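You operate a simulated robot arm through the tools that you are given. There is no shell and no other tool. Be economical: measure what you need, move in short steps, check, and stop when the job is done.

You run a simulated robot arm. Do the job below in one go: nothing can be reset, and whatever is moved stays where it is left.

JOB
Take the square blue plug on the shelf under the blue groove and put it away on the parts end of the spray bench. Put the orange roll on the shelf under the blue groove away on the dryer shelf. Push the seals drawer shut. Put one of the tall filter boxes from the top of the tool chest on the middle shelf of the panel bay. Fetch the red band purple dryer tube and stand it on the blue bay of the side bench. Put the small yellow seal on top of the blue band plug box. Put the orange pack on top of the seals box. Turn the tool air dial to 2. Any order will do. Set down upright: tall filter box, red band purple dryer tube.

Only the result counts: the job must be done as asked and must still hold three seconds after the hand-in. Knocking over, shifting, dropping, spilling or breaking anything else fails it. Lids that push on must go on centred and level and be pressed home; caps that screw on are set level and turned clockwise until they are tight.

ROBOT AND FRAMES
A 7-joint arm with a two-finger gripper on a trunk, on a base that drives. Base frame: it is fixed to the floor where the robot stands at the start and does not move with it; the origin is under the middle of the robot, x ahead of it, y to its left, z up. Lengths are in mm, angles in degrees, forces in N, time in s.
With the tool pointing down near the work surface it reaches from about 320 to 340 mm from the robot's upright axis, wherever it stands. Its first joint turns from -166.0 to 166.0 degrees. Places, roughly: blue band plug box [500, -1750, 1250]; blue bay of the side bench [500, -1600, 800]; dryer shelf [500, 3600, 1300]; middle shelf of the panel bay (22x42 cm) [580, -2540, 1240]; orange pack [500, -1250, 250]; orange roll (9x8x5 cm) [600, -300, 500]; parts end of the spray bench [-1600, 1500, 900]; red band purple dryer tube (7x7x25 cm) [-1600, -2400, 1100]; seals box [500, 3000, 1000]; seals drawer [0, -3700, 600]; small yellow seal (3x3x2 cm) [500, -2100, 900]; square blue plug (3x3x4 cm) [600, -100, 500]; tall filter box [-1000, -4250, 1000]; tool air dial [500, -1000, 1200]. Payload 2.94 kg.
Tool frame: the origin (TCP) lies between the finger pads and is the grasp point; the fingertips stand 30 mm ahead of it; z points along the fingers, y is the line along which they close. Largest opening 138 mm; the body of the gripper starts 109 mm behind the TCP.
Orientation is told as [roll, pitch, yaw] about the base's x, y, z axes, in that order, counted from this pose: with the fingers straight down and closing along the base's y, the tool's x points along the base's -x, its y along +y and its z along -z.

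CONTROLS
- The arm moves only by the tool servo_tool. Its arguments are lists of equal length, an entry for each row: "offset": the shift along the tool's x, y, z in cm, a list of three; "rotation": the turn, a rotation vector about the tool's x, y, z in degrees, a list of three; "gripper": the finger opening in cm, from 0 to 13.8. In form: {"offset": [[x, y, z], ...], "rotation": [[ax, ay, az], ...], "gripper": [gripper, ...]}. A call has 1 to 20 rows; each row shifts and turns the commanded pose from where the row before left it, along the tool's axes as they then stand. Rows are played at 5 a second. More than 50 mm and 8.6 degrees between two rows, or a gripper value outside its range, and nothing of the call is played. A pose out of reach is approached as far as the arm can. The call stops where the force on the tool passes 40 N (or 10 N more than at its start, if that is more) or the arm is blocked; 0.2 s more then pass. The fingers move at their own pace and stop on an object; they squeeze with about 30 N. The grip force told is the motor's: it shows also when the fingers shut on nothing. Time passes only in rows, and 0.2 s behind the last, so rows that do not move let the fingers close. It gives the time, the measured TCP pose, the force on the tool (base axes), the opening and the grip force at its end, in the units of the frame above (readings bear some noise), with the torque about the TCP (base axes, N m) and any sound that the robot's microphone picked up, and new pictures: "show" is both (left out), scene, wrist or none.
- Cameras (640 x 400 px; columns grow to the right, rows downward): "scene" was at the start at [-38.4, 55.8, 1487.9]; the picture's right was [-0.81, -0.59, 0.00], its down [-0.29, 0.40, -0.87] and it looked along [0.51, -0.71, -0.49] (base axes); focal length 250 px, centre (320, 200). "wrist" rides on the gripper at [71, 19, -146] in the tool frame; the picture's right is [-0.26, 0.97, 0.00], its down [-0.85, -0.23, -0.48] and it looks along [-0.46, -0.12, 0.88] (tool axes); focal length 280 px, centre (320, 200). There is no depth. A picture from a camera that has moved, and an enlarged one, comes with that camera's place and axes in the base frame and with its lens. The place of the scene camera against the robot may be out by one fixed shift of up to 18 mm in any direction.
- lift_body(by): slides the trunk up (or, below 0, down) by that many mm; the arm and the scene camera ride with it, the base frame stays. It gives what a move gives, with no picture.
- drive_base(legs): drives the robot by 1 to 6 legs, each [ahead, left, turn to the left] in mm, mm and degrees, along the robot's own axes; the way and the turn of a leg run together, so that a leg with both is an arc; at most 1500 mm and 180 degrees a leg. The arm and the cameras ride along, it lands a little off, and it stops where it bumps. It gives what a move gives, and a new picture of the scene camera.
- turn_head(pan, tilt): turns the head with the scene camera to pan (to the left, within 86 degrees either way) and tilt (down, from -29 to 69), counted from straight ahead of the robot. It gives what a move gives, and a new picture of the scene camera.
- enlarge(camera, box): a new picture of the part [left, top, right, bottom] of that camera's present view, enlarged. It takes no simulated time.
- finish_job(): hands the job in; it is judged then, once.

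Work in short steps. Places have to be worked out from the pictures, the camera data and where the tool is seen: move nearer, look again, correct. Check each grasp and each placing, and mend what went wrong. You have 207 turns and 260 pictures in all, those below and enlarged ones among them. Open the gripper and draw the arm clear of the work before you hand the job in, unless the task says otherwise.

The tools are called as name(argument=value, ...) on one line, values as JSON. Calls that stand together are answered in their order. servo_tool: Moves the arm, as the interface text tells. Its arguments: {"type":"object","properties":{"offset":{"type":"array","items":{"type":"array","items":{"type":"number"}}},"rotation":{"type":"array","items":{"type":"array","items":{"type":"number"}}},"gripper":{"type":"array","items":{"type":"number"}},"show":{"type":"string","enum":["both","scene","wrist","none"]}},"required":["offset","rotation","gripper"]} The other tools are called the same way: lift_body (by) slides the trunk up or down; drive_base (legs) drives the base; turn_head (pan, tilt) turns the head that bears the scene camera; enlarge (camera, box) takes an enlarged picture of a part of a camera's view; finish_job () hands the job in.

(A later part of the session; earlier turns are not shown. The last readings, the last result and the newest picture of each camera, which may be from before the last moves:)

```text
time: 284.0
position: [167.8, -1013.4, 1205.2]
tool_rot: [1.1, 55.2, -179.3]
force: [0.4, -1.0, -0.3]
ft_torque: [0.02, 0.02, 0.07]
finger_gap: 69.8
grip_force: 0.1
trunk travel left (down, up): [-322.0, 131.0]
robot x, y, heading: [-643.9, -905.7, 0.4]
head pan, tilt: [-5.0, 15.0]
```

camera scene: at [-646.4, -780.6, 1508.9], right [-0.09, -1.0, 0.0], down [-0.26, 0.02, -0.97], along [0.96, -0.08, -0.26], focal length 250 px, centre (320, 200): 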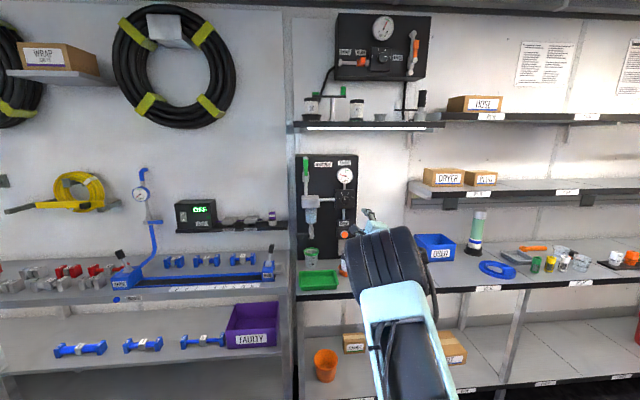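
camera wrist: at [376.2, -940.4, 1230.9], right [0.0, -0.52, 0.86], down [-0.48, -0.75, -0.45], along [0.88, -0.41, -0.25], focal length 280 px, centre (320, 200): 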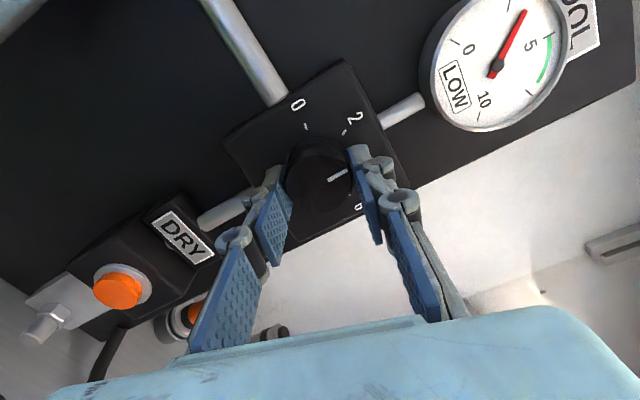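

Now I strafe right toward the yellow seal and look at that part of the bench.

drive_base(legs=[[0, -1050, 0]])

turn_head(pan=5, tilt=32)

```text
time: 293.3
position: [158.3, -2051.7, 1207.5]
tool_rot: [1.3, 55.5, 179.9]
force: [-0.1, 0.5, -0.4]
ft_torque: [-0.01, -0.02, 0.03]
finger_gap: 70.1
grip_force: 0.1
trunk travel left (down, up): [-322.0, 131.0]
robot x, y, heading: [-656.6, -1928.7, -1.0]
head pan, tilt: [-5.0, 15.0]
camera scene: at [-651.7, -1809.7, 1508.8], right [-0.1, -0.99, 0.0], down [-0.26, 0.03, -0.97], along [0.96, -0.1, -0.26], focal length 250 px, centre (320, 200)
```

scene: 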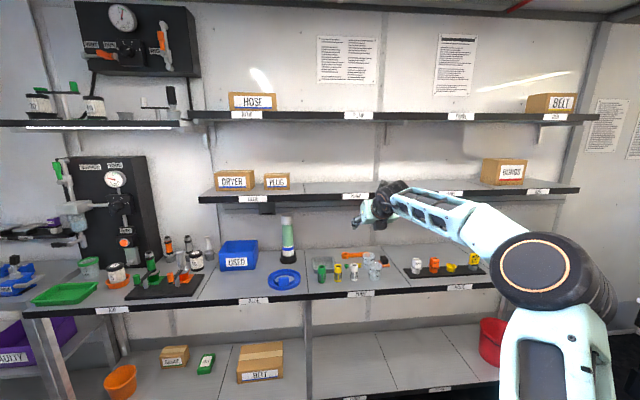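

```text
time: 294.1
position: [158.3, -2052.9, 1206.2]
tool_rot: [1.2, 55.5, 179.9]
force: [0.4, -0.4, -0.4]
ft_torque: [0.03, -0.01, -0.01]
finger_gap: 70.0
grip_force: 0.1
trunk travel left (down, up): [-322.0, 131.0]
robot x, y, heading: [-658.6, -1931.1, -1.0]
head pan, tilt: [5.0, 32.0]
camera scene: at [-655.3, -1793.7, 1481.6], right [0.07, -1.0, 0.0], down [-0.53, -0.04, -0.85], along [0.85, 0.06, -0.53], focal length 250 px, centre (320, 200)
```

scene: 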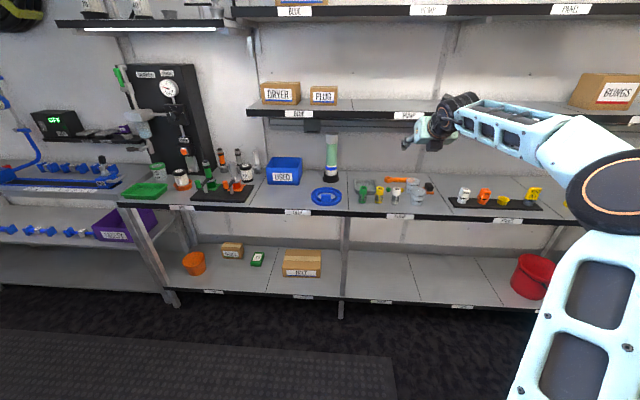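

enlarge(camera="scene", box=[290, 120, 450, 220])

enlarge(camera="scene", box=[430, 150, 560, 232])

enlarge(camera="scene", box=[240, 65, 368, 145])

```text
4.00 times, centred on (370, 170) of scene
camera zoom: at [-655.3, -1793.7, 1481.6], right [0.07, -1.0, 0.0], down [-0.53, -0.04, -0.85], along [0.85, 0.06, -0.53], focal length 1000 px, centre (120, 320)
```

zoom: 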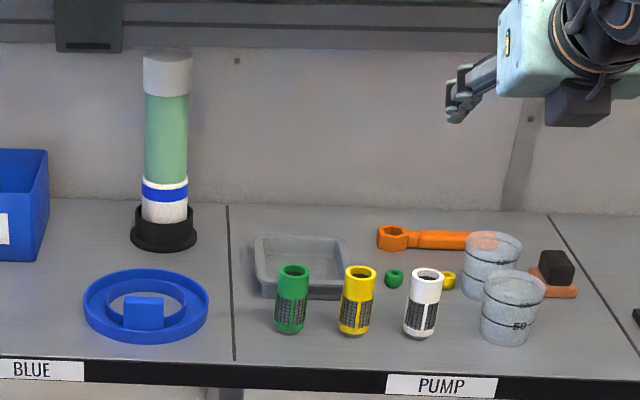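

```text
4.88 times, centred on (495, 191) of scene
camera zoom: at [-655.3, -1793.7, 1481.6], right [0.07, -1.0, 0.0], down [-0.53, -0.04, -0.85], along [0.85, 0.06, -0.53], focal length 1219 px, centre (-534, 244)
```

zoom: 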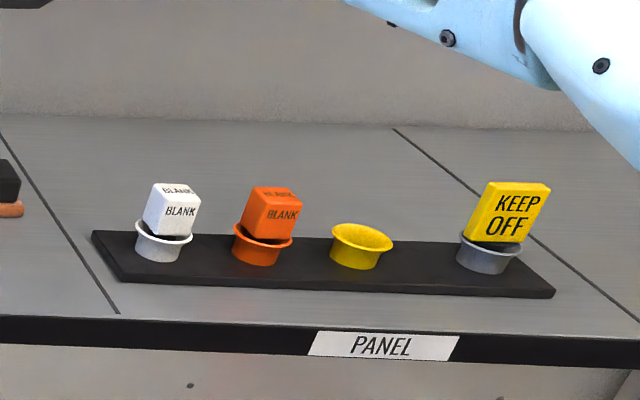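

```text
5.00 times, centred on (304, 105) of scene
camera zoom: at [-655.3, -1793.7, 1481.6], right [0.07, -1.0, 0.0], down [-0.53, -0.04, -0.85], along [0.85, 0.06, -0.53], focal length 1250 px, centre (400, 675)
```

zoom: 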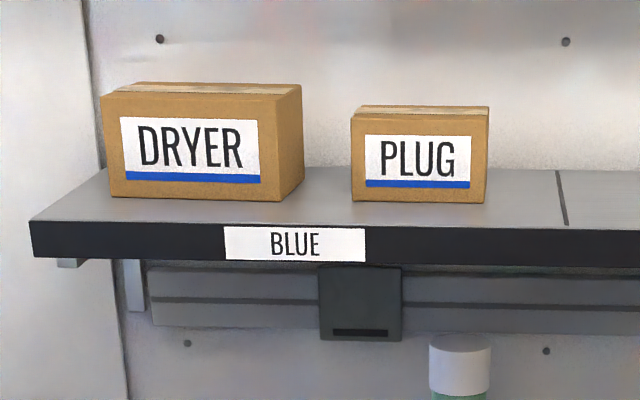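

The small yellow seal lies behind the white cylinder and close to a beaker, at about (445,-2122). The blue-band PLUG box is on the shelf above. I move nearer for a wrist view from above.

drive_base(legs=[[130, -65, 1]])

servo_tool(offset=[[-3, 0, 2.1], [-3, 0, 2.1], [-3, 0, 2.1], [-2, 0, 1.4]], rotation=[[0, 0, 0], [0, 0, 0], [0, 0, 0], [0, 0, 0]], gripper=[5, 5, 5, 5], show="wrist")

```text
time: 295.5
position: [290.6, -2101.6, 1208.0]
tool_rot: [1.2, 55.2, -179.1]
force: [0.7, -0.4, -0.1]
ft_torque: [0.0, 0.03, -0.02]
finger_gap: 69.8
grip_force: 0.1
trunk travel left (down, up): [-322.0, 131.0]
robot x, y, heading: [-527.3, -1994.1, 0.1]
head pan, tilt: [5.0, 32.0]
camera scene: at [-528.3, -1859.1, 1481.5], right [0.09, -1.0, 0.0], down [-0.53, -0.05, -0.85], along [0.84, 0.08, -0.53], focal length 250 px, centre (320, 200)
```

scene: 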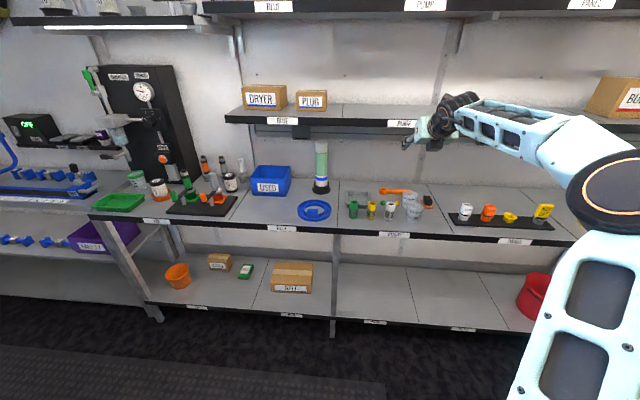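

```text
time: 296.5
position: [290.3, -2105.4, 1073.4]
tool_rot: [1.2, 55.3, -179.1]
force: [-0.1, -0.2, 0.1]
ft_torque: [0.04, -0.02, 0.01]
finger_gap: 49.8
grip_force: 0.0
trunk travel left (down, up): [-322.0, 131.0]
robot x, y, heading: [-526.5, -1993.5, -0.2]
head pan, tilt: [5.0, 32.0]
camera wrist: at [211.6, -2122.5, 1214.3], right [-0.15, -0.97, -0.2], down [-0.87, 0.23, -0.43], along [0.46, 0.11, -0.88], focal length 280 px, centre (320, 200)
```

wrist: 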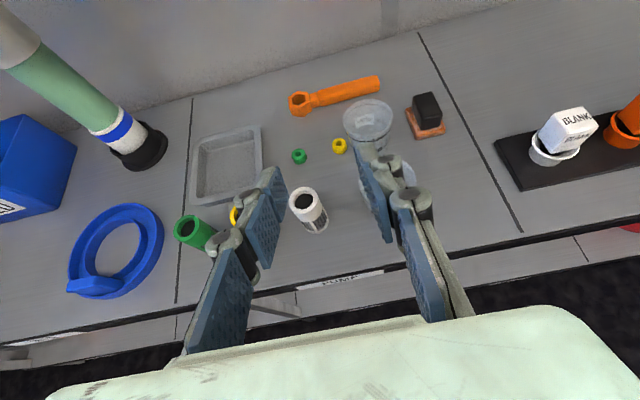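

enlarge(camera="wrist", box=[270, 70, 430, 230])

```text
2.50 times, centred on (350, 150) of wrist
camera zoom: at [211.6, -2122.5, 1214.3], right [-0.15, -0.97, -0.2], down [-0.87, 0.23, -0.43], along [0.46, 0.11, -0.88], focal length 701 px, centre (245, 325)
```

zoom: 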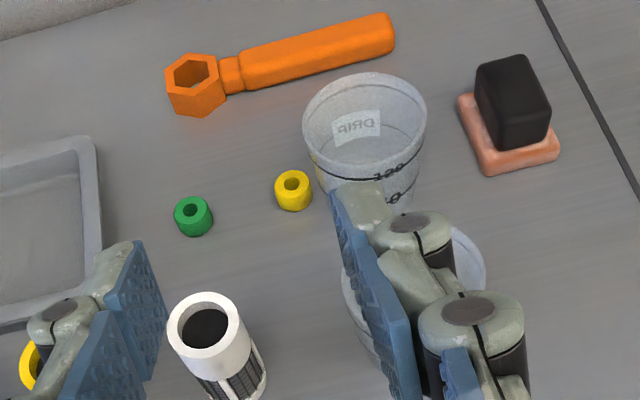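

Beside the seal there is only about 13 mm to the beaker, so fingers can't go in between along y. I'll approach from the left with the tool pointing mostly along -y, so the fingers close along x; first I relocate with heading -45°.

drive_base(legs=[[-150, 0, 0], [0, 770, 0], [0, 0, -45], [289, 289, 0]])

turn_head(pan=10, tilt=35)

```text
time: 309.3
position: [237.2, -1886.9, 1074.1]
tool_rot: [1.3, 55.3, 136.2]
force: [0.7, 0.3, -0.1]
ft_torque: [0.01, 0.0, -0.02]
finger_gap: 49.9
grip_force: 0.0
trunk travel left (down, up): [-322.0, 131.0]
robot x, y, heading: [-264.9, -1233.3, -44.6]
head pan, tilt: [5.0, 32.0]
camera scene: at [-169.9, -1146.5, 1481.5], right [-0.64, -0.77, 0.0], down [-0.41, 0.34, -0.85], along [0.65, -0.54, -0.53], focal length 250 px, centre (320, 200)
```

scene: 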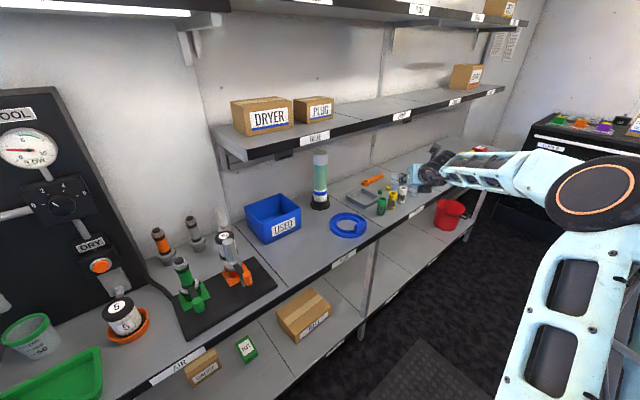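

```text
time: 310.0
position: [236.8, -1888.0, 1073.9]
tool_rot: [1.2, 55.3, 136.1]
force: [-0.6, -1.4, -0.6]
ft_torque: [0.02, 0.0, 0.01]
finger_gap: 49.9
grip_force: 0.0
trunk travel left (down, up): [-322.0, 131.0]
robot x, y, heading: [-261.8, -1231.9, -44.4]
head pan, tilt: [10.0, 35.0]
camera scene: at [-166.5, -1139.4, 1476.9], right [-0.57, -0.82, 0.0], down [-0.47, 0.33, -0.82], along [0.67, -0.47, -0.57], focal length 250 px, centre (320, 200)
```

scene: 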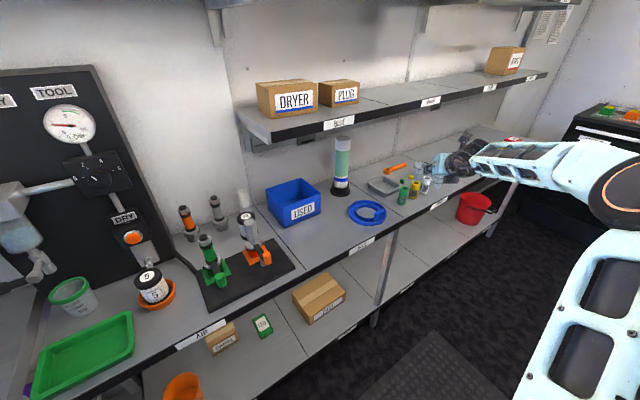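

I yaw the tool a further 30° to the right and drive 200 mm toward the seal, then look.

servo_tool(offset=[[0, 0, 0], [0, 0, 0], [0, 0, 0], [0, 0, 0]], rotation=[[-6.2, 0, 4.27], [-6.2, 0, 4.27], [-6.2, 0, 4.27], [-6.2, 0, 4.27]], gripper=[6, 6, 6, 6], show="none")

drive_base(legs=[[190, 0, 0]])

servo_tool(offset=[[0, 0, 0]], rotation=[[0, 0, 0]], gripper=[6], show="wrist")

```text
time: 311.0
position: [237.1, -1887.7, 1073.6]
tool_rot: [1.4, 55.6, 105.9]
force: [0.9, -0.2, 0.8]
ft_torque: [0.0, 0.03, -0.01]
finger_gap: 60.0
grip_force: 0.0
trunk travel left (down, up): [-322.0, 131.0]
robot x, y, heading: [-264.0, -1239.3, -44.6]
head pan, tilt: [10.0, 35.0]
```

```text
time: 312.5
position: [374.1, -2017.1, 1074.2]
tool_rot: [1.2, 55.8, 106.3]
force: [-0.1, 0.2, 0.1]
ft_torque: [-0.03, -0.03, 0.02]
finger_gap: 60.0
grip_force: 0.0
trunk travel left (down, up): [-322.0, 131.0]
robot x, y, heading: [-132.7, -1370.0, -44.4]
head pan, tilt: [10.0, 35.0]
camera scene: at [-32.2, -1271.2, 1476.8], right [-0.56, -0.83, 0.0], down [-0.47, 0.32, -0.82], along [0.68, -0.46, -0.57], focal length 250 px, centre (320, 200)
```

scene: 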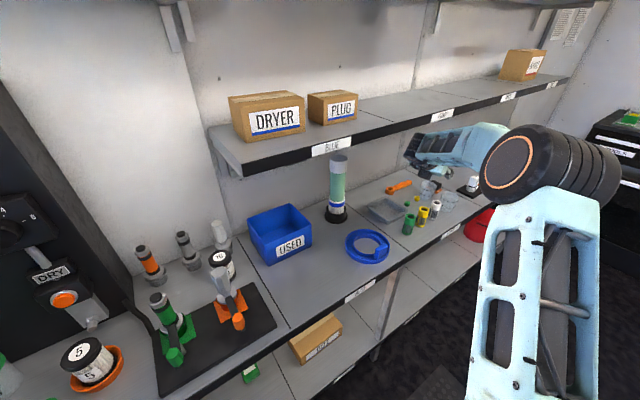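

```text
time: 312.9
position: [373.1, -2017.1, 1072.9]
tool_rot: [1.3, 55.7, 106.3]
force: [0.1, 0.5, 0.0]
ft_torque: [0.05, 0.0, 0.01]
finger_gap: 60.1
grip_force: 0.1
trunk travel left (down, up): [-322.0, 131.0]
robot x, y, heading: [-131.1, -1364.0, -44.3]
head pan, tilt: [10.0, 35.0]
camera wrist: at [337.2, -1944.4, 1214.5], right [-0.97, -0.11, -0.2], down [-0.01, 0.9, -0.44], along [0.23, -0.42, -0.88], focal length 280 px, centre (320, 200)
```

wrist: 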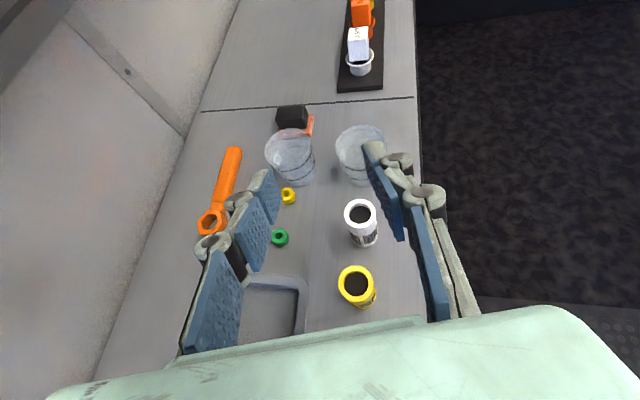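

enlarge(camera="wrist", box=[250, 110, 400, 260])

```text
2.67 times, centred on (325, 185) of wrist
camera zoom: at [337.2, -1944.4, 1214.5], right [-0.97, -0.11, -0.2], down [-0.01, 0.9, -0.44], along [0.23, -0.42, -0.88], focal length 748 px, centre (307, 240)
```

zoom: 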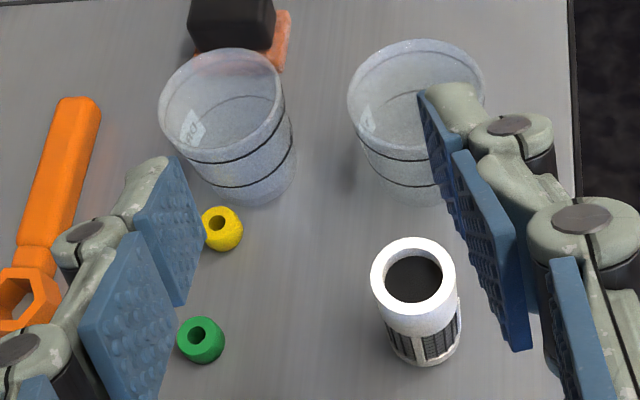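

I've settled the geometry: seal (480,-2120), beaker axis about (473,-2171). I turn the tool to point straight along -y, descend, then shift over to a hover behind the seal.

servo_tool(offset=[[0, 0, 0], [0, 0, 0], [-3.3, 0, 2.25], [-3.3, 0, 2.25], [-3.3, 0, 2.25], [-0.5, -3.6, 0.9], [-0.5, -3.6, 0.9], [-0.6, -3.5, 0.75]], rotation=[[-6.75, 0, 4.6], [-5.5, 0, 4.6], [0, 0, 0], [0, 0, 0], [0, 0, 0], [0, 0, 0], [0, 0, 0], [0, 0, 0]], gripper=[4.8, 4.8, 4.8, 4.8, 4.8, 4.8, 4.8, 4.8], show="wrist")

```text
time: 314.7
position: [467.5, -2029.5, 931.2]
tool_rot: [-0.1, 55.8, 89.9]
force: [-1.4, -0.7, 0.0]
ft_torque: [0.06, -0.08, 0.09]
finger_gap: 48.1
grip_force: 0.0
out of reach, approached as far as the arm can: row 8
trunk travel left (down, up): [-322.0, 131.0]
robot x, y, heading: [-131.0, -1366.7, -44.5]
head pan, tilt: [10.0, 35.0]
camera wrist: at [449.0, -1948.8, 1071.4], right [-0.96, 0.15, -0.22], down [0.23, 0.87, -0.43], along [0.13, -0.47, -0.87], focal length 280 px, centre (320, 200)
```

wrist: 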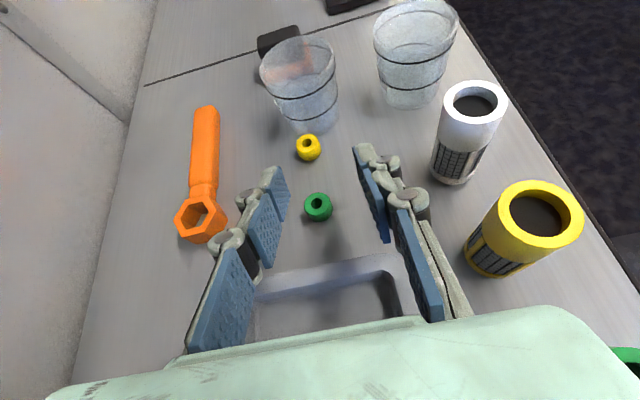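

I'm at the reach limit, so I shift the base slightly toward the seal while still high enough.

drive_base(legs=[[43, -20, 0]])

servo_tool(offset=[[-1.6, 0, 1.1]], rotation=[[0, 0, 0]], gripper=[4.8], show="wrist")

```text
time: 315.6
position: [484.5, -2073.2, 929.5]
tool_rot: [-0.1, 55.8, 89.9]
force: [0.5, -0.7, -0.3]
ft_torque: [0.03, -0.04, 0.0]
finger_gap: 48.1
grip_force: 0.1
trunk travel left (down, up): [-322.0, 131.0]
robot x, y, heading: [-115.3, -1411.7, -44.2]
head pan, tilt: [10.0, 35.0]
camera scene: at [-16.1, -1314.6, 1476.8], right [-0.57, -0.82, 0.0], down [-0.47, 0.32, -0.82], along [0.68, -0.46, -0.57], focal length 250 px, centre (320, 200)
```

scene: 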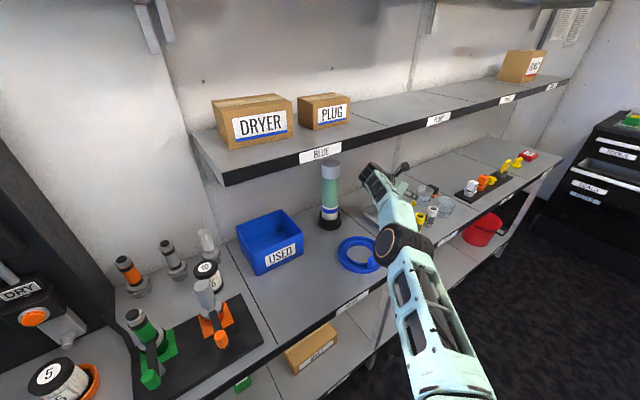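

```text
time: 316.0
position: [484.8, -2073.2, 909.5]
tool_rot: [-0.1, 55.8, 89.9]
force: [0.7, 0.0, 0.4]
ft_torque: [0.02, -0.01, 0.0]
finger_gap: 48.1
grip_force: 0.1
trunk travel left (down, up): [-322.0, 131.0]
robot x, y, heading: [-115.4, -1414.8, -44.5]
head pan, tilt: [10.0, 35.0]
camera wrist: at [467.0, -1992.4, 1050.4], right [-0.96, 0.15, -0.22], down [0.23, 0.87, -0.44], along [0.13, -0.47, -0.87], focal length 280 px, centre (320, 200)
```

wrist: 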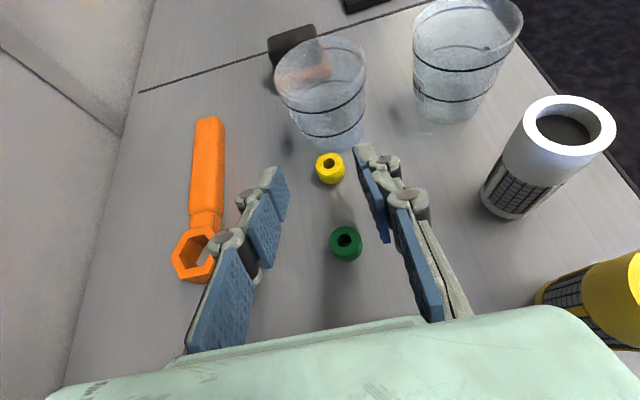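

The seal is at (483,-2125), lined up. I make the final advance and close.

servo_tool(offset=[[-0.5, 0.1, 2.3], [-0.49, 0, 2.37], [0, 0, 0], [0, 0, 0], [0, 0, 0]], rotation=[[0, 0, 0], [0, 0, 0], [0, 0, 0], [0, 0, 0], [0, 0, 0]], gripper=[4.8, 4.8, 4.8, 1, 1], show="wrist")

```text
time: 317.2
position: [470.9, -2088.6, 890.7]
tool_rot: [-0.1, 55.8, 90.0]
force: [-0.5, 0.1, -0.8]
ft_torque: [0.0, -0.02, 0.01]
finger_gap: 9.9
grip_force: 0.1
out of reach, approached as far as the arm can: row 1, 2
trunk travel left (down, up): [-322.0, 131.0]
robot x, y, heading: [-115.4, -1407.6, -44.4]
head pan, tilt: [10.0, 35.0]
camera wrist: at [452.8, -2007.8, 1030.8], right [-0.96, 0.15, -0.22], down [0.23, 0.87, -0.44], along [0.12, -0.47, -0.87], focal length 280 px, centre (320, 200)
```

wrist: 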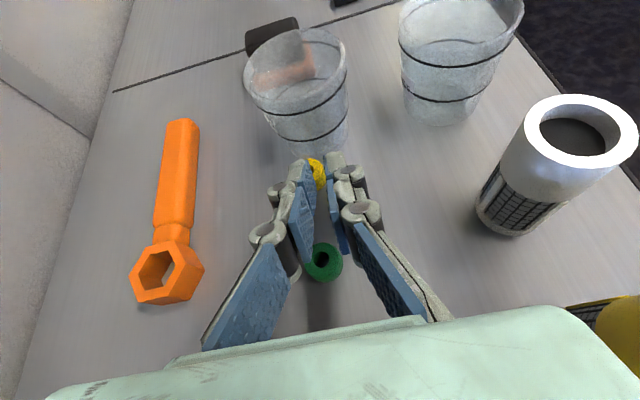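

It stopped short at its reach limit and closed on nothing. I open, pull the hand back, move the base 70 mm in -y and retry.

servo_tool(offset=[[0.6, 0, -0.4], [0, 0, 0], [-1.1, -0.6, -2.3], [-1.1, -0.6, -2.3]], rotation=[[0, 0, 0], [0, 0, 0], [0, 0, 0], [0, 0, 0]], gripper=[4.8, 4.8, 4.8, 4.8], show="none")

drive_base(legs=[[42, -42, 0]])

servo_tool(offset=[[0, 0, 0]], rotation=[[0, 0, 0]], gripper=[4.8], show="wrist")

```text
time: 318.2
position: [481.8, -2038.6, 906.7]
tool_rot: [-0.1, 55.9, 89.8]
force: [-0.7, -0.4, -0.2]
ft_torque: [-0.07, 0.04, 0.02]
finger_gap: 47.9
grip_force: 0.0
trunk travel left (down, up): [-322.0, 131.0]
robot x, y, heading: [-114.3, -1412.3, -44.4]
head pan, tilt: [10.0, 35.0]
```

```text
time: 319.3
position: [482.1, -2095.2, 906.0]
tool_rot: [-0.1, 55.8, 89.8]
force: [0.2, 0.1, -0.7]
ft_torque: [-0.02, -0.01, -0.04]
finger_gap: 47.8
grip_force: 0.0
trunk travel left (down, up): [-322.0, 131.0]
robot x, y, heading: [-113.6, -1468.3, -44.6]
head pan, tilt: [10.0, 35.0]
camera scene: at [-15.5, -1372.5, 1476.8], right [-0.57, -0.82, 0.0], down [-0.47, 0.32, -0.82], along [0.68, -0.46, -0.57], focal length 250 px, centre (320, 200)
```

scene: 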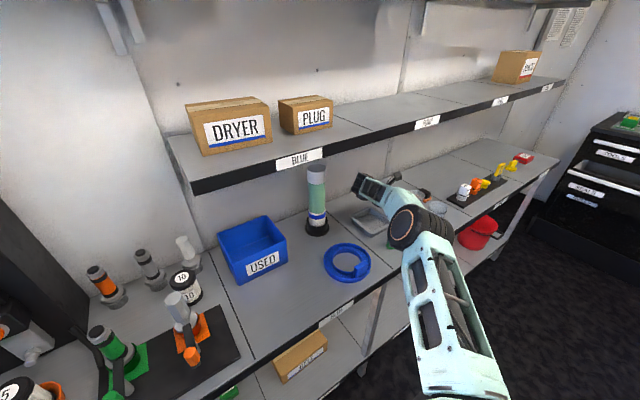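

```text
time: 319.7
position: [482.5, -2095.4, 905.5]
tool_rot: [-0.1, 55.9, 89.7]
force: [0.5, -0.5, 0.2]
ft_torque: [-0.01, -0.01, 0.03]
finger_gap: 48.0
grip_force: 0.1
trunk travel left (down, up): [-322.0, 131.0]
robot x, y, heading: [-114.7, -1465.8, -44.5]
head pan, tilt: [10.0, 35.0]
camera wrist: at [464.4, -2014.8, 1045.9], right [-0.96, 0.15, -0.22], down [0.23, 0.87, -0.44], along [0.12, -0.47, -0.87], focal length 280 px, centre (320, 200)
```

wrist: 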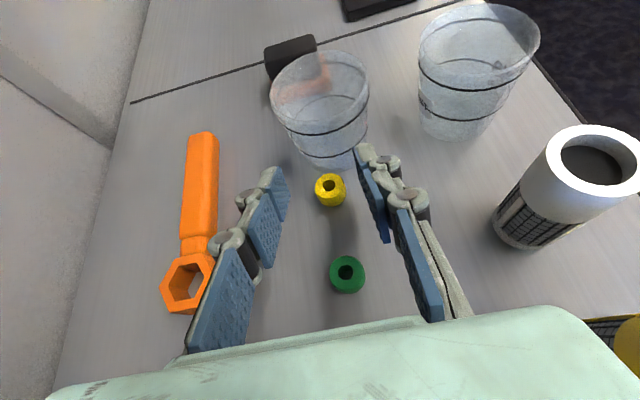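

servo_tool(offset=[[-1, 0.1, 1.3], [-0.93, 0, 1.3], [0, 0, 0]], rotation=[[0, 0, 0], [0, 0, 0], [0, 0, 0]], gripper=[4.8, 4.8, 4.8], show="wrist")

```text
time: 320.5
position: [481.1, -2106.7, 876.9]
tool_rot: [-0.2, 55.9, 89.8]
force: [-0.4, 2.5, 2.6]
ft_torque: [0.0, 0.12, -0.04]
finger_gap: 48.1
grip_force: 0.0
trunk travel left (down, up): [-322.0, 131.0]
robot x, y, heading: [-112.3, -1466.7, -44.3]
head pan, tilt: [10.0, 35.0]
camera wrist: at [463.3, -2024.8, 1016.6], right [-0.96, 0.15, -0.22], down [0.23, 0.87, -0.44], along [0.13, -0.47, -0.87], focal length 280 px, centre (320, 200)
```

wrist: 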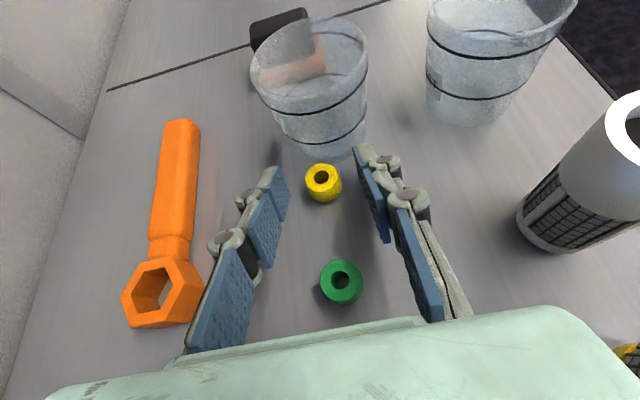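

The fingers straddle the seal just above the bench, so I close.

servo_tool(offset=[[0, 0, 0], [0, 0, 0], [0, 0, 0], [2, 0, -1.4]], rotation=[[0, 0, 0], [0, 0, 0], [0, 0, 0], [0, 0, 0]], gripper=[1, 1, 1, 1], show="wrist")

```text
time: 321.5
position: [482.2, -2106.9, 897.3]
tool_rot: [-0.1, 55.7, 89.9]
force: [-0.3, -0.5, -0.4]
ft_torque: [-0.02, -0.01, -0.01]
finger_gap: 19.8
grip_force: 30.3
trunk travel left (down, up): [-322.0, 131.0]
robot x, y, heading: [-118.9, -1469.4, -44.3]
head pan, tilt: [10.0, 35.0]
camera wrist: at [464.2, -2025.3, 1038.2], right [-0.96, 0.15, -0.22], down [0.23, 0.87, -0.43], along [0.12, -0.47, -0.87], focal length 280 px, centre (320, 200)
```

wrist: 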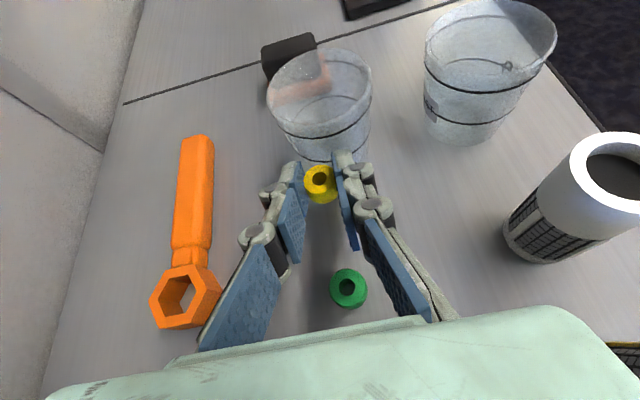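

The seal is held (20 mm) and the beaker is undisturbed. I lift up and away, back the base out and turn the tool to face forward again.

servo_tool(offset=[[2.7, 0, -3.1], [2.7, 0, -3.1], [2.7, 0, -3.1], [2.7, 0, -3.1]], rotation=[[0, 0, 0], [0, 0, 0], [0, 0, 0], [0, 0, 0]], gripper=[1, 1, 1, 1], show="none")

drive_base(legs=[[-560, 0, 0]])

servo_tool(offset=[[0, 0, 0], [0, 0, 0], [0, 0, 0], [0, 0, 0], [0, 0, 0], [0, 0, 0], [2, 0, -4], [2, 0, -4], [2, 0, -4], [2, 0, -4]], rotation=[[6.2, 0, -4.27], [6.2, 0, -4.27], [6.2, 0, -4.27], [6.2, 0, -4.27], [6.2, 0, -4.27], [6.2, 0, -4.27], [0, 0, 0], [0, 0, 0], [0, 0, 0], [0, 0, 0]], gripper=[1, 1, 1, 1, 1, 1, 1, 1, 1, 1], show="none")

```text
time: 322.7
position: [470.2, -2066.4, 1016.7]
tool_rot: [5.3, 54.0, 94.1]
force: [0.2, 0.6, 0.6]
ft_torque: [0.02, 0.01, -0.03]
finger_gap: 19.8
grip_force: 29.9
trunk travel left (down, up): [-322.0, 131.0]
robot x, y, heading: [-116.3, -1470.3, -44.6]
head pan, tilt: [10.0, 35.0]
stopped in row 4: the arm was blocked; the commanded pose is now the measured one
```

```text
time: 325.9
position: [69.8, -1665.9, 1027.6]
tool_rot: [4.1, 54.4, 93.3]
force: [0.3, -0.1, 0.2]
ft_torque: [0.02, 0.02, -0.01]
finger_gap: 19.7
grip_force: 29.9
trunk travel left (down, up): [-322.0, 131.0]
robot x, y, heading: [-521.2, -1071.3, -44.7]
head pan, tilt: [10.0, 35.0]
camera scene: at [-420.0, -974.6, 1476.9], right [-0.57, -0.82, 0.0], down [-0.47, 0.33, -0.82], along [0.67, -0.47, -0.57], focal length 250 px, centre (320, 200)
```

scene: 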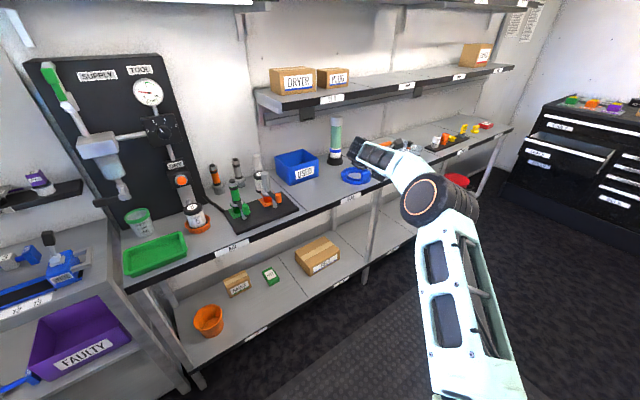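

```text
time: 328.1
position: [16.0, -1604.5, 1186.4]
tool_rot: [1.7, 53.0, 136.5]
force: [0.9, -0.3, 0.2]
ft_torque: [0.02, 0.01, -0.02]
finger_gap: 19.9
grip_force: 29.8
trunk travel left (down, up): [-322.0, 131.0]
robot x, y, heading: [-515.8, -1069.0, -44.7]
head pan, tilt: [10.0, 35.0]
```

The arm lightly touched the shelf underside, but all is still in place and the seal is held. I turn to face +x, strafe to the PLUG box and raise the hand.

drive_base(legs=[[0, 0, 44.7], [0, -600, 0]])

lift_body(by=130)

servo_tool(offset=[[3.3, 0, -2.3], [3.3, 0, -2.3], [2, 0, -1.4]], rotation=[[1.7, 2.7, 0], [0, 0, 0], [0, 0, 0]], gripper=[1, 1, 1], show="wrist")

```text
time: 335.9
position: [242.7, -1667.0, 1186.8]
tool_rot: [1.9, 53.0, -178.0]
force: [0.5, -0.4, 0.0]
ft_torque: [0.0, 0.01, 0.03]
finger_gap: 19.9
grip_force: 30.2
trunk travel left (down, up): [-322.0, 131.0]
robot x, y, heading: [-511.4, -1674.2, 0.8]
head pan, tilt: [10.0, 35.0]
camera scene: at [-520.5, -1528.1, 1476.8], right [0.19, -0.98, 0.0], down [-0.56, -0.11, -0.82], along [0.8, 0.15, -0.57], focal length 250 px, centre (320, 200)
```

scene: 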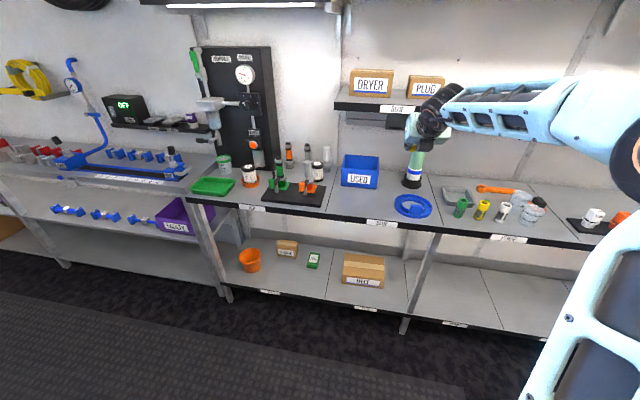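

```text
time: 337.5
position: [242.7, -1667.7, 1317.4]
tool_rot: [1.8, 53.0, -178.1]
force: [0.2, -0.7, 0.9]
ft_torque: [0.02, 0.01, -0.03]
finger_gap: 19.9
grip_force: 29.7
trunk travel left (down, up): [-452.0, 1.0]
robot x, y, heading: [-510.0, -1674.1, 1.0]
head pan, tilt: [10.0, 35.0]
```

```text
time: 338.3
position: [244.8, -1666.2, 1421.8]
tool_rot: [0.1, 55.7, -178.1]
force: [0.2, 0.1, 0.5]
ft_torque: [0.01, 0.01, 0.05]
finger_gap: 20.0
grip_force: 29.5
trunk travel left (down, up): [-452.0, 1.0]
robot x, y, heading: [-510.7, -1670.9, 0.8]
head pan, tilt: [10.0, 35.0]
camera wrist: at [165.6, -1687.9, 1562.7], right [-0.12, -0.97, -0.22], down [-0.88, 0.2, -0.43], along [0.46, 0.14, -0.88], focal length 280 px, centre (320, 200)
```

wrist: 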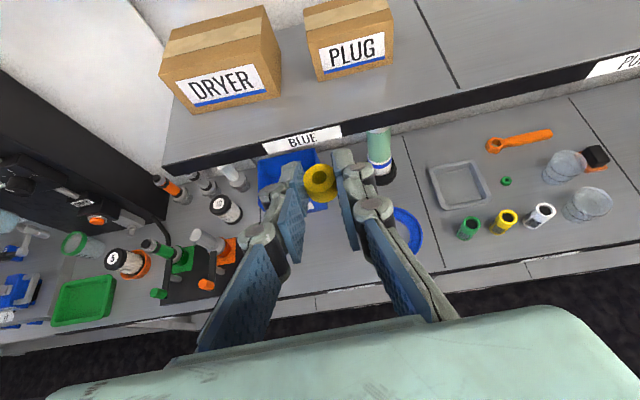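

The PLUG box top centre is at about (578,-1722,1314). I lower a little so the camera stays clear of the shelf above, then drive in.

servo_tool(offset=[[-2.2, 0, 1.5], [-2.2, 0, 1.5]], rotation=[[0, 0, 0], [0, 0, 0]], gripper=[1, 1], show="none")

drive_base(legs=[[200, -52, -0.8]])

servo_tool(offset=[[0, 0, 0]], rotation=[[0, 0, 0]], gripper=[1], show="wrist")

```text
time: 338.9
position: [244.4, -1664.5, 1368.8]
tool_rot: [0.2, 55.7, -178.0]
force: [-0.1, -0.5, -0.4]
ft_torque: [0.01, -0.02, 0.02]
finger_gap: 20.3
grip_force: 29.7
trunk travel left (down, up): [-452.0, 1.0]
robot x, y, heading: [-511.1, -1673.0, 0.9]
head pan, tilt: [10.0, 35.0]
```

```text
time: 340.5
position: [443.0, -1727.0, 1366.0]
tool_rot: [0.1, 55.7, -178.9]
force: [-0.3, 0.5, -0.8]
ft_torque: [0.02, 0.01, -0.01]
finger_gap: 19.8
grip_force: 30.0
trunk travel left (down, up): [-452.0, 1.0]
robot x, y, heading: [-316.1, -1725.6, 0.0]
head pan, tilt: [10.0, 35.0]
camera scene: at [-319.1, -1578.9, 1606.9], right [0.17, -0.98, 0.0], down [-0.57, -0.1, -0.82], along [0.81, 0.14, -0.57], focal length 250 px, centre (320, 200)
```

scene: 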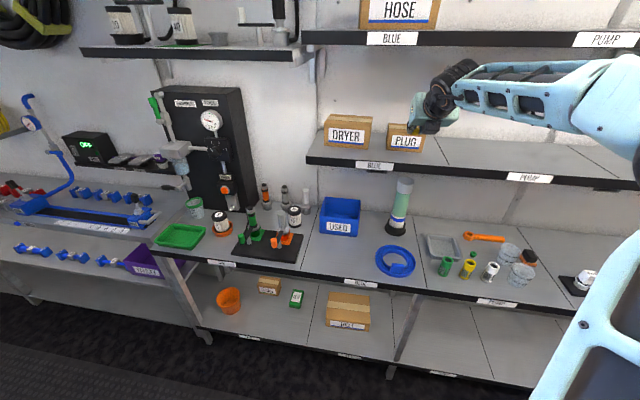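

```text
time: 340.9
position: [442.7, -1727.7, 1367.4]
tool_rot: [0.2, 55.7, -178.9]
force: [0.4, 0.1, 0.9]
ft_torque: [0.0, 0.02, 0.01]
finger_gap: 19.7
grip_force: 30.1
trunk travel left (down, up): [-452.0, 1.0]
robot x, y, heading: [-317.6, -1721.1, 0.0]
head pan, tilt: [10.0, 35.0]
camera wrist: at [364.4, -1748.1, 1508.0], right [-0.13, -0.97, -0.21], down [-0.88, 0.22, -0.43], along [0.47, 0.13, -0.88], focal length 280 px, centre (320, 200)
```

wrist: 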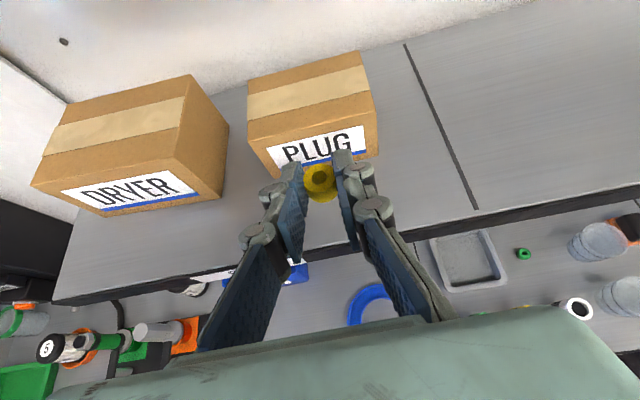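

The box top centre is at (583,-1723). I move the seal over it.

servo_tool(offset=[[2.53, -0.15, 3.23], [2.53, -0.15, 3.23], [2.53, -0.15, 3.23]], rotation=[[0, 0, 0], [0, 0, 0], [0, 0, 0]], gripper=[1, 1, 1], show="wrist")

```text
time: 341.7
position: [568.8, -1719.8, 1374.6]
tool_rot: [0.4, 55.4, -178.6]
force: [-0.1, -0.2, 0.0]
ft_torque: [-0.01, 0.03, 0.03]
finger_gap: 19.7
grip_force: 29.7
trunk travel left (down, up): [-452.0, 1.0]
robot x, y, heading: [-313.4, -1725.3, -0.0]
head pan, tilt: [10.0, 35.0]
camera wrist: at [490.2, -1740.7, 1514.7], right [-0.13, -0.97, -0.21], down [-0.88, 0.21, -0.43], along [0.46, 0.13, -0.88], focal length 280 px, centre (320, 200)
```

wrist: 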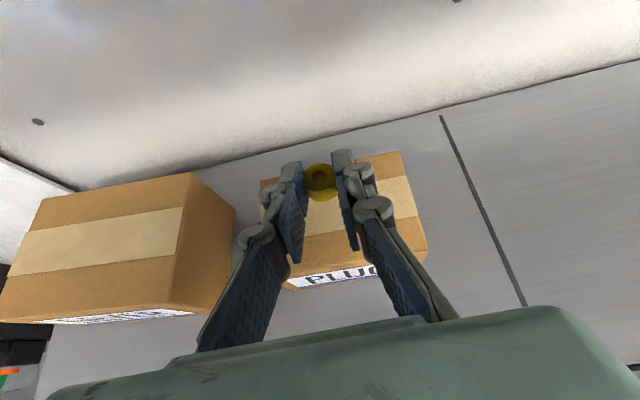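

The seal is nearly centred. I shift a few mm and lower gently to contact.

servo_tool(offset=[[-0.34, 0.5, -0.5], [-0.9, 0, 0.62], [-0.9, 0, 0.62], [-0.25, 0, 0.17]], rotation=[[0, 0, 0], [0, 0, 0], [0, 0, 0], [0, 0, 0]], gripper=[1, 1, 1, 1], show="none")

enlarge(camera="scene", box=[352, 80, 480, 160])

```text
time: 342.7
position: [561.9, -1727.7, 1352.6]
tool_rot: [0.1, 55.7, -178.9]
force: [0.4, -0.4, -0.1]
ft_torque: [0.03, 0.0, -0.01]
finger_gap: 19.9
grip_force: 30.1
trunk travel left (down, up): [-452.0, 1.0]
robot x, y, heading: [-314.9, -1723.5, 0.2]
head pan, tilt: [10.0, 35.0]
```

```text
5.00 times, centred on (416, 120) of scene
camera zoom: at [-319.9, -1578.7, 1606.8], right [0.17, -0.98, 0.0], down [-0.56, -0.1, -0.82], along [0.81, 0.14, -0.57], focal length 1250 px, centre (-160, 600)
```

zoom: 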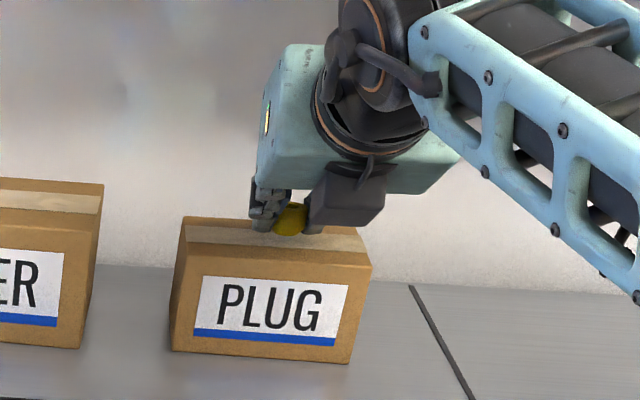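

servo_tool(offset=[[-0.25, 0, 0.17], [-0.25, 0, 0.17], [-0.25, 0, 0.17]], rotation=[[0, 0, 0], [0, 0, 0], [0, 0, 0]], gripper=[1, 1, 1], show="wrist")

```text
time: 343.5
position: [560.0, -1726.8, 1346.1]
tool_rot: [0.1, 56.1, -179.0]
force: [3.4, -0.5, 10.6]
ft_torque: [0.04, -0.29, -0.01]
finger_gap: 20.0
grip_force: 30.0
trunk travel left (down, up): [-452.0, 1.0]
robot x, y, heading: [-312.6, -1723.5, -0.1]
head pan, tilt: [10.0, 35.0]
camera wrist: at [480.3, -1746.8, 1485.8], right [-0.13, -0.97, -0.22], down [-0.87, 0.22, -0.44], along [0.47, 0.13, -0.87], focal length 280 px, centre (320, 200)
```

wrist: 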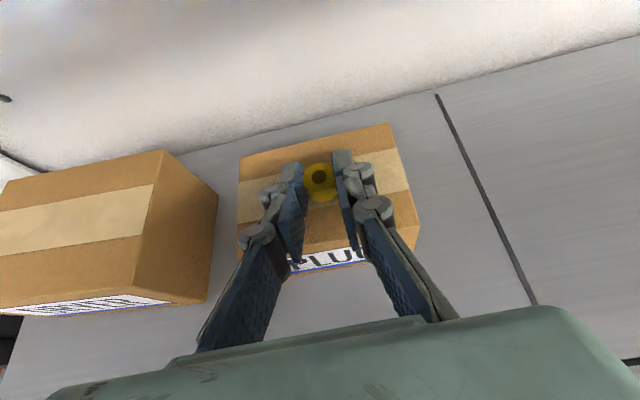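

Contact at 10 N, with the seal on the box near its centre. I ease off, open and withdraw up and back.

servo_tool(offset=[[0.15, 0, -0.1], [0, 0, 0], [0, 0, 0], [0.8, 0, -3.5], [0.8, 0, -4], [0.8, 0, -4]], rotation=[[0, 0, 0], [0, 0, 0], [0, 0, 0], [0, 0, 0], [0, 0, 0], [0, 0, 0]], gripper=[1, 4.2, 4.2, 4.2, 4.2, 4.2], show="wrist")

```text
time: 344.9
position: [475.4, -1728.9, 1429.0]
tool_rot: [0.3, 55.7, -178.8]
force: [-0.5, -0.7, -0.1]
ft_torque: [0.05, 0.0, 0.02]
finger_gap: 41.8
grip_force: 0.0
trunk travel left (down, up): [-452.0, 1.0]
robot x, y, heading: [-314.0, -1724.9, -0.0]
head pan, tilt: [10.0, 35.0]
camera wrist: at [397.0, -1749.3, 1569.7], right [-0.13, -0.97, -0.22], down [-0.87, 0.22, -0.43], along [0.47, 0.13, -0.87], focal length 280 px, centre (320, 200)
```

wrist: 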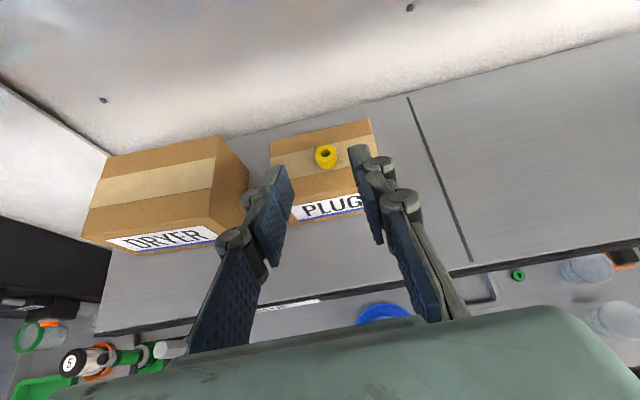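

The seal sits on the PLUG box. I back away, pull the arm in and look toward the dryer tube on the other side.

drive_base(legs=[[-200, 0, 0]])

servo_tool(offset=[[-2.4, 0, -3.6], [-2.4, 0, -3.6], [-2.4, 0, -3.6], [-2.4, 0, -3.6]], rotation=[[0, 0, 0], [0, 0, 0], [0, 0, 0], [0, 0, 0]], gripper=[8, 10, 10, 10], show="none")

drive_base(legs=[[0, -450, 0], [0, 0, -90]])

turn_head(pan=-65, tilt=22)

```text
time: 346.5
position: [276.1, -1728.6, 1429.6]
tool_rot: [0.2, 55.8, -178.9]
force: [-0.6, -0.3, 0.0]
ft_torque: [0.01, -0.01, -0.01]
finger_gap: 42.1
grip_force: 0.0
trunk travel left (down, up): [-452.0, 1.0]
robot x, y, heading: [-517.0, -1719.5, 0.1]
head pan, tilt: [10.0, 35.0]
camera scene: at [-521.6, -1578.6, 1606.9], right [0.17, -0.98, 0.0], down [-0.56, -0.1, -0.82], along [0.81, 0.14, -0.57], focal length 250 px, centre (320, 200)
```

scene: 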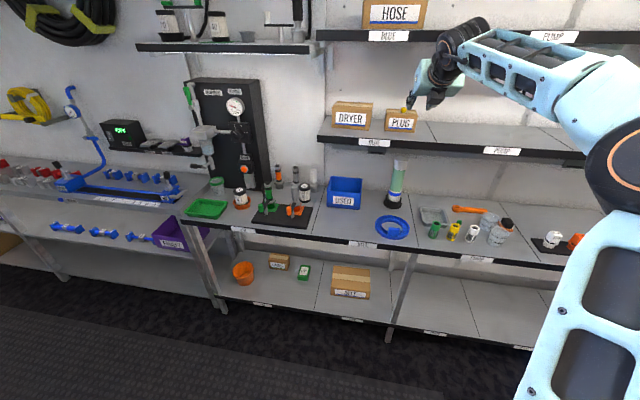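

```text
time: 347.5
position: [101.6, -1731.4, 1431.4]
tool_rot: [0.0, 55.6, -178.9]
force: [-1.2, -0.7, 0.2]
ft_torque: [0.02, -0.02, 0.02]
finger_gap: 100.1
grip_force: 0.1
trunk travel left (down, up): [-452.0, 1.0]
robot x, y, heading: [-516.3, -1724.1, 0.1]
head pan, tilt: [10.0, 35.0]
```

```text
time: 355.8
position: [-515.8, -2791.3, 1430.1]
tool_rot: [0.2, 55.7, 92.0]
force: [0.5, -0.1, 0.1]
ft_torque: [0.0, 0.03, 0.0]
finger_gap: 100.3
grip_force: 0.1
trunk travel left (down, up): [-452.0, 1.0]
robot x, y, heading: [-521.8, -2172.3, -89.2]
head pan, tilt: [10.0, 35.0]
camera scene: at [-379.0, -2183.1, 1606.8], right [-0.98, -0.19, 0.0], down [-0.11, 0.56, -0.82], along [0.15, -0.8, -0.57], focal length 250 px, centre (320, 200)
```

scene: 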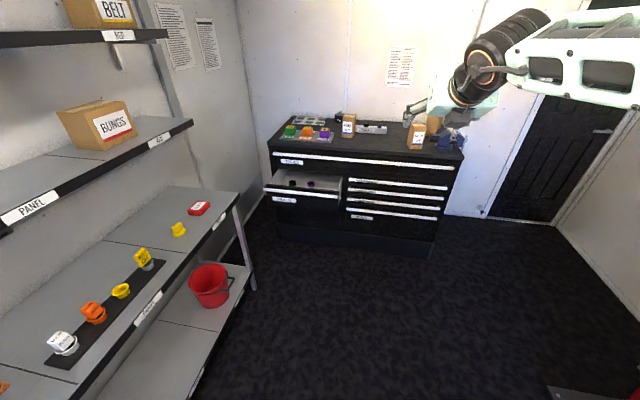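

```text
time: 357.2
position: [-516.7, -2792.3, 1431.2]
tool_rot: [0.3, 55.7, 92.0]
force: [-0.1, -0.3, 0.0]
ft_torque: [0.0, -0.01, 0.02]
finger_gap: 100.2
grip_force: 0.0
trunk travel left (down, up): [-452.0, 1.0]
robot x, y, heading: [-517.3, -2169.6, -89.2]
head pan, tilt: [-65.0, 22.0]
camera scene: at [-479.0, -2137.1, 1627.4], right [-0.44, 0.9, 0.0], down [0.34, 0.16, -0.93], along [-0.83, -0.4, -0.37], focal length 250 px, centre (320, 200)
```

scene: 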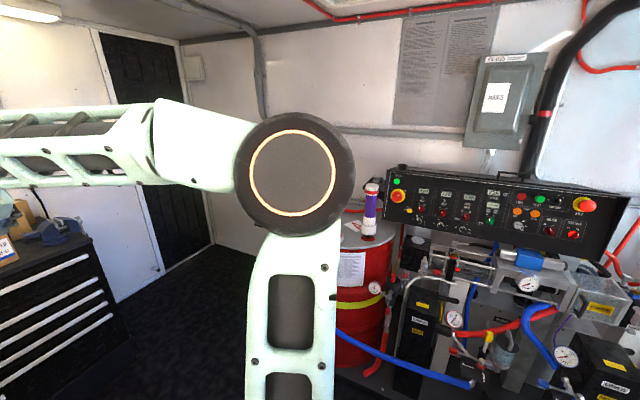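

The purple tube with a red band stands on the red drum, at about (-1520,-2380). I move level with it and turn to face it.

drive_base(legs=[[190, 0, 0], [0, 0, -90]])

turn_head(pan=5, tilt=30)

```text
time: 362.7
position: [-1133.3, -2358.3, 1430.9]
tool_rot: [0.2, 55.7, 1.1]
force: [-0.2, -0.1, 0.4]
ft_torque: [0.0, 0.02, 0.0]
finger_gap: 100.1
grip_force: 0.0
trunk travel left (down, up): [-452.0, 1.0]
robot x, y, heading: [-513.7, -2364.7, -180.0]
head pan, tilt: [-65.0, 22.0]
camera scene: at [-485.6, -2422.8, 1627.5], right [0.91, 0.42, 0.0], down [0.16, -0.34, -0.93], along [-0.39, 0.84, -0.37], focal length 250 px, centre (320, 200)
```

scene: 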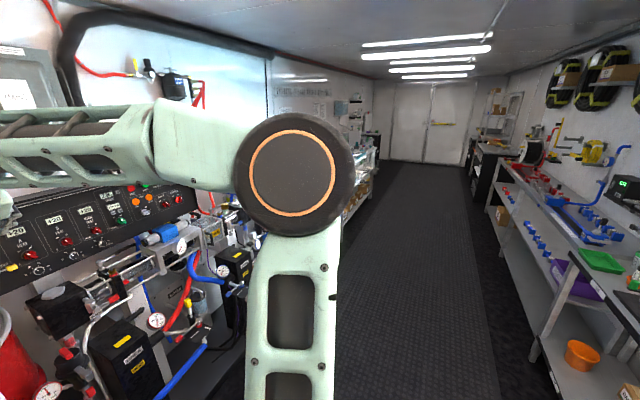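

```text
time: 364.1
position: [-1133.7, -2359.6, 1431.2]
tool_rot: [0.2, 55.6, 1.1]
force: [0.3, 0.4, 0.2]
ft_torque: [-0.04, 0.0, 0.03]
finger_gap: 100.1
grip_force: 0.1
trunk travel left (down, up): [-452.0, 1.0]
robot x, y, heading: [-516.3, -2364.9, -179.7]
head pan, tilt: [5.0, 30.0]
camera scene: at [-536.5, -2514.7, 1614.6], right [-0.09, 1.0, 0.0], down [0.5, 0.04, -0.87], along [-0.86, -0.07, -0.5], focal length 250 px, centre (320, 200)
```

scene: 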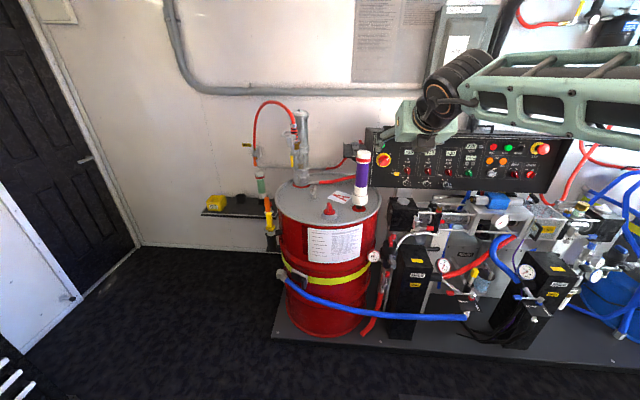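

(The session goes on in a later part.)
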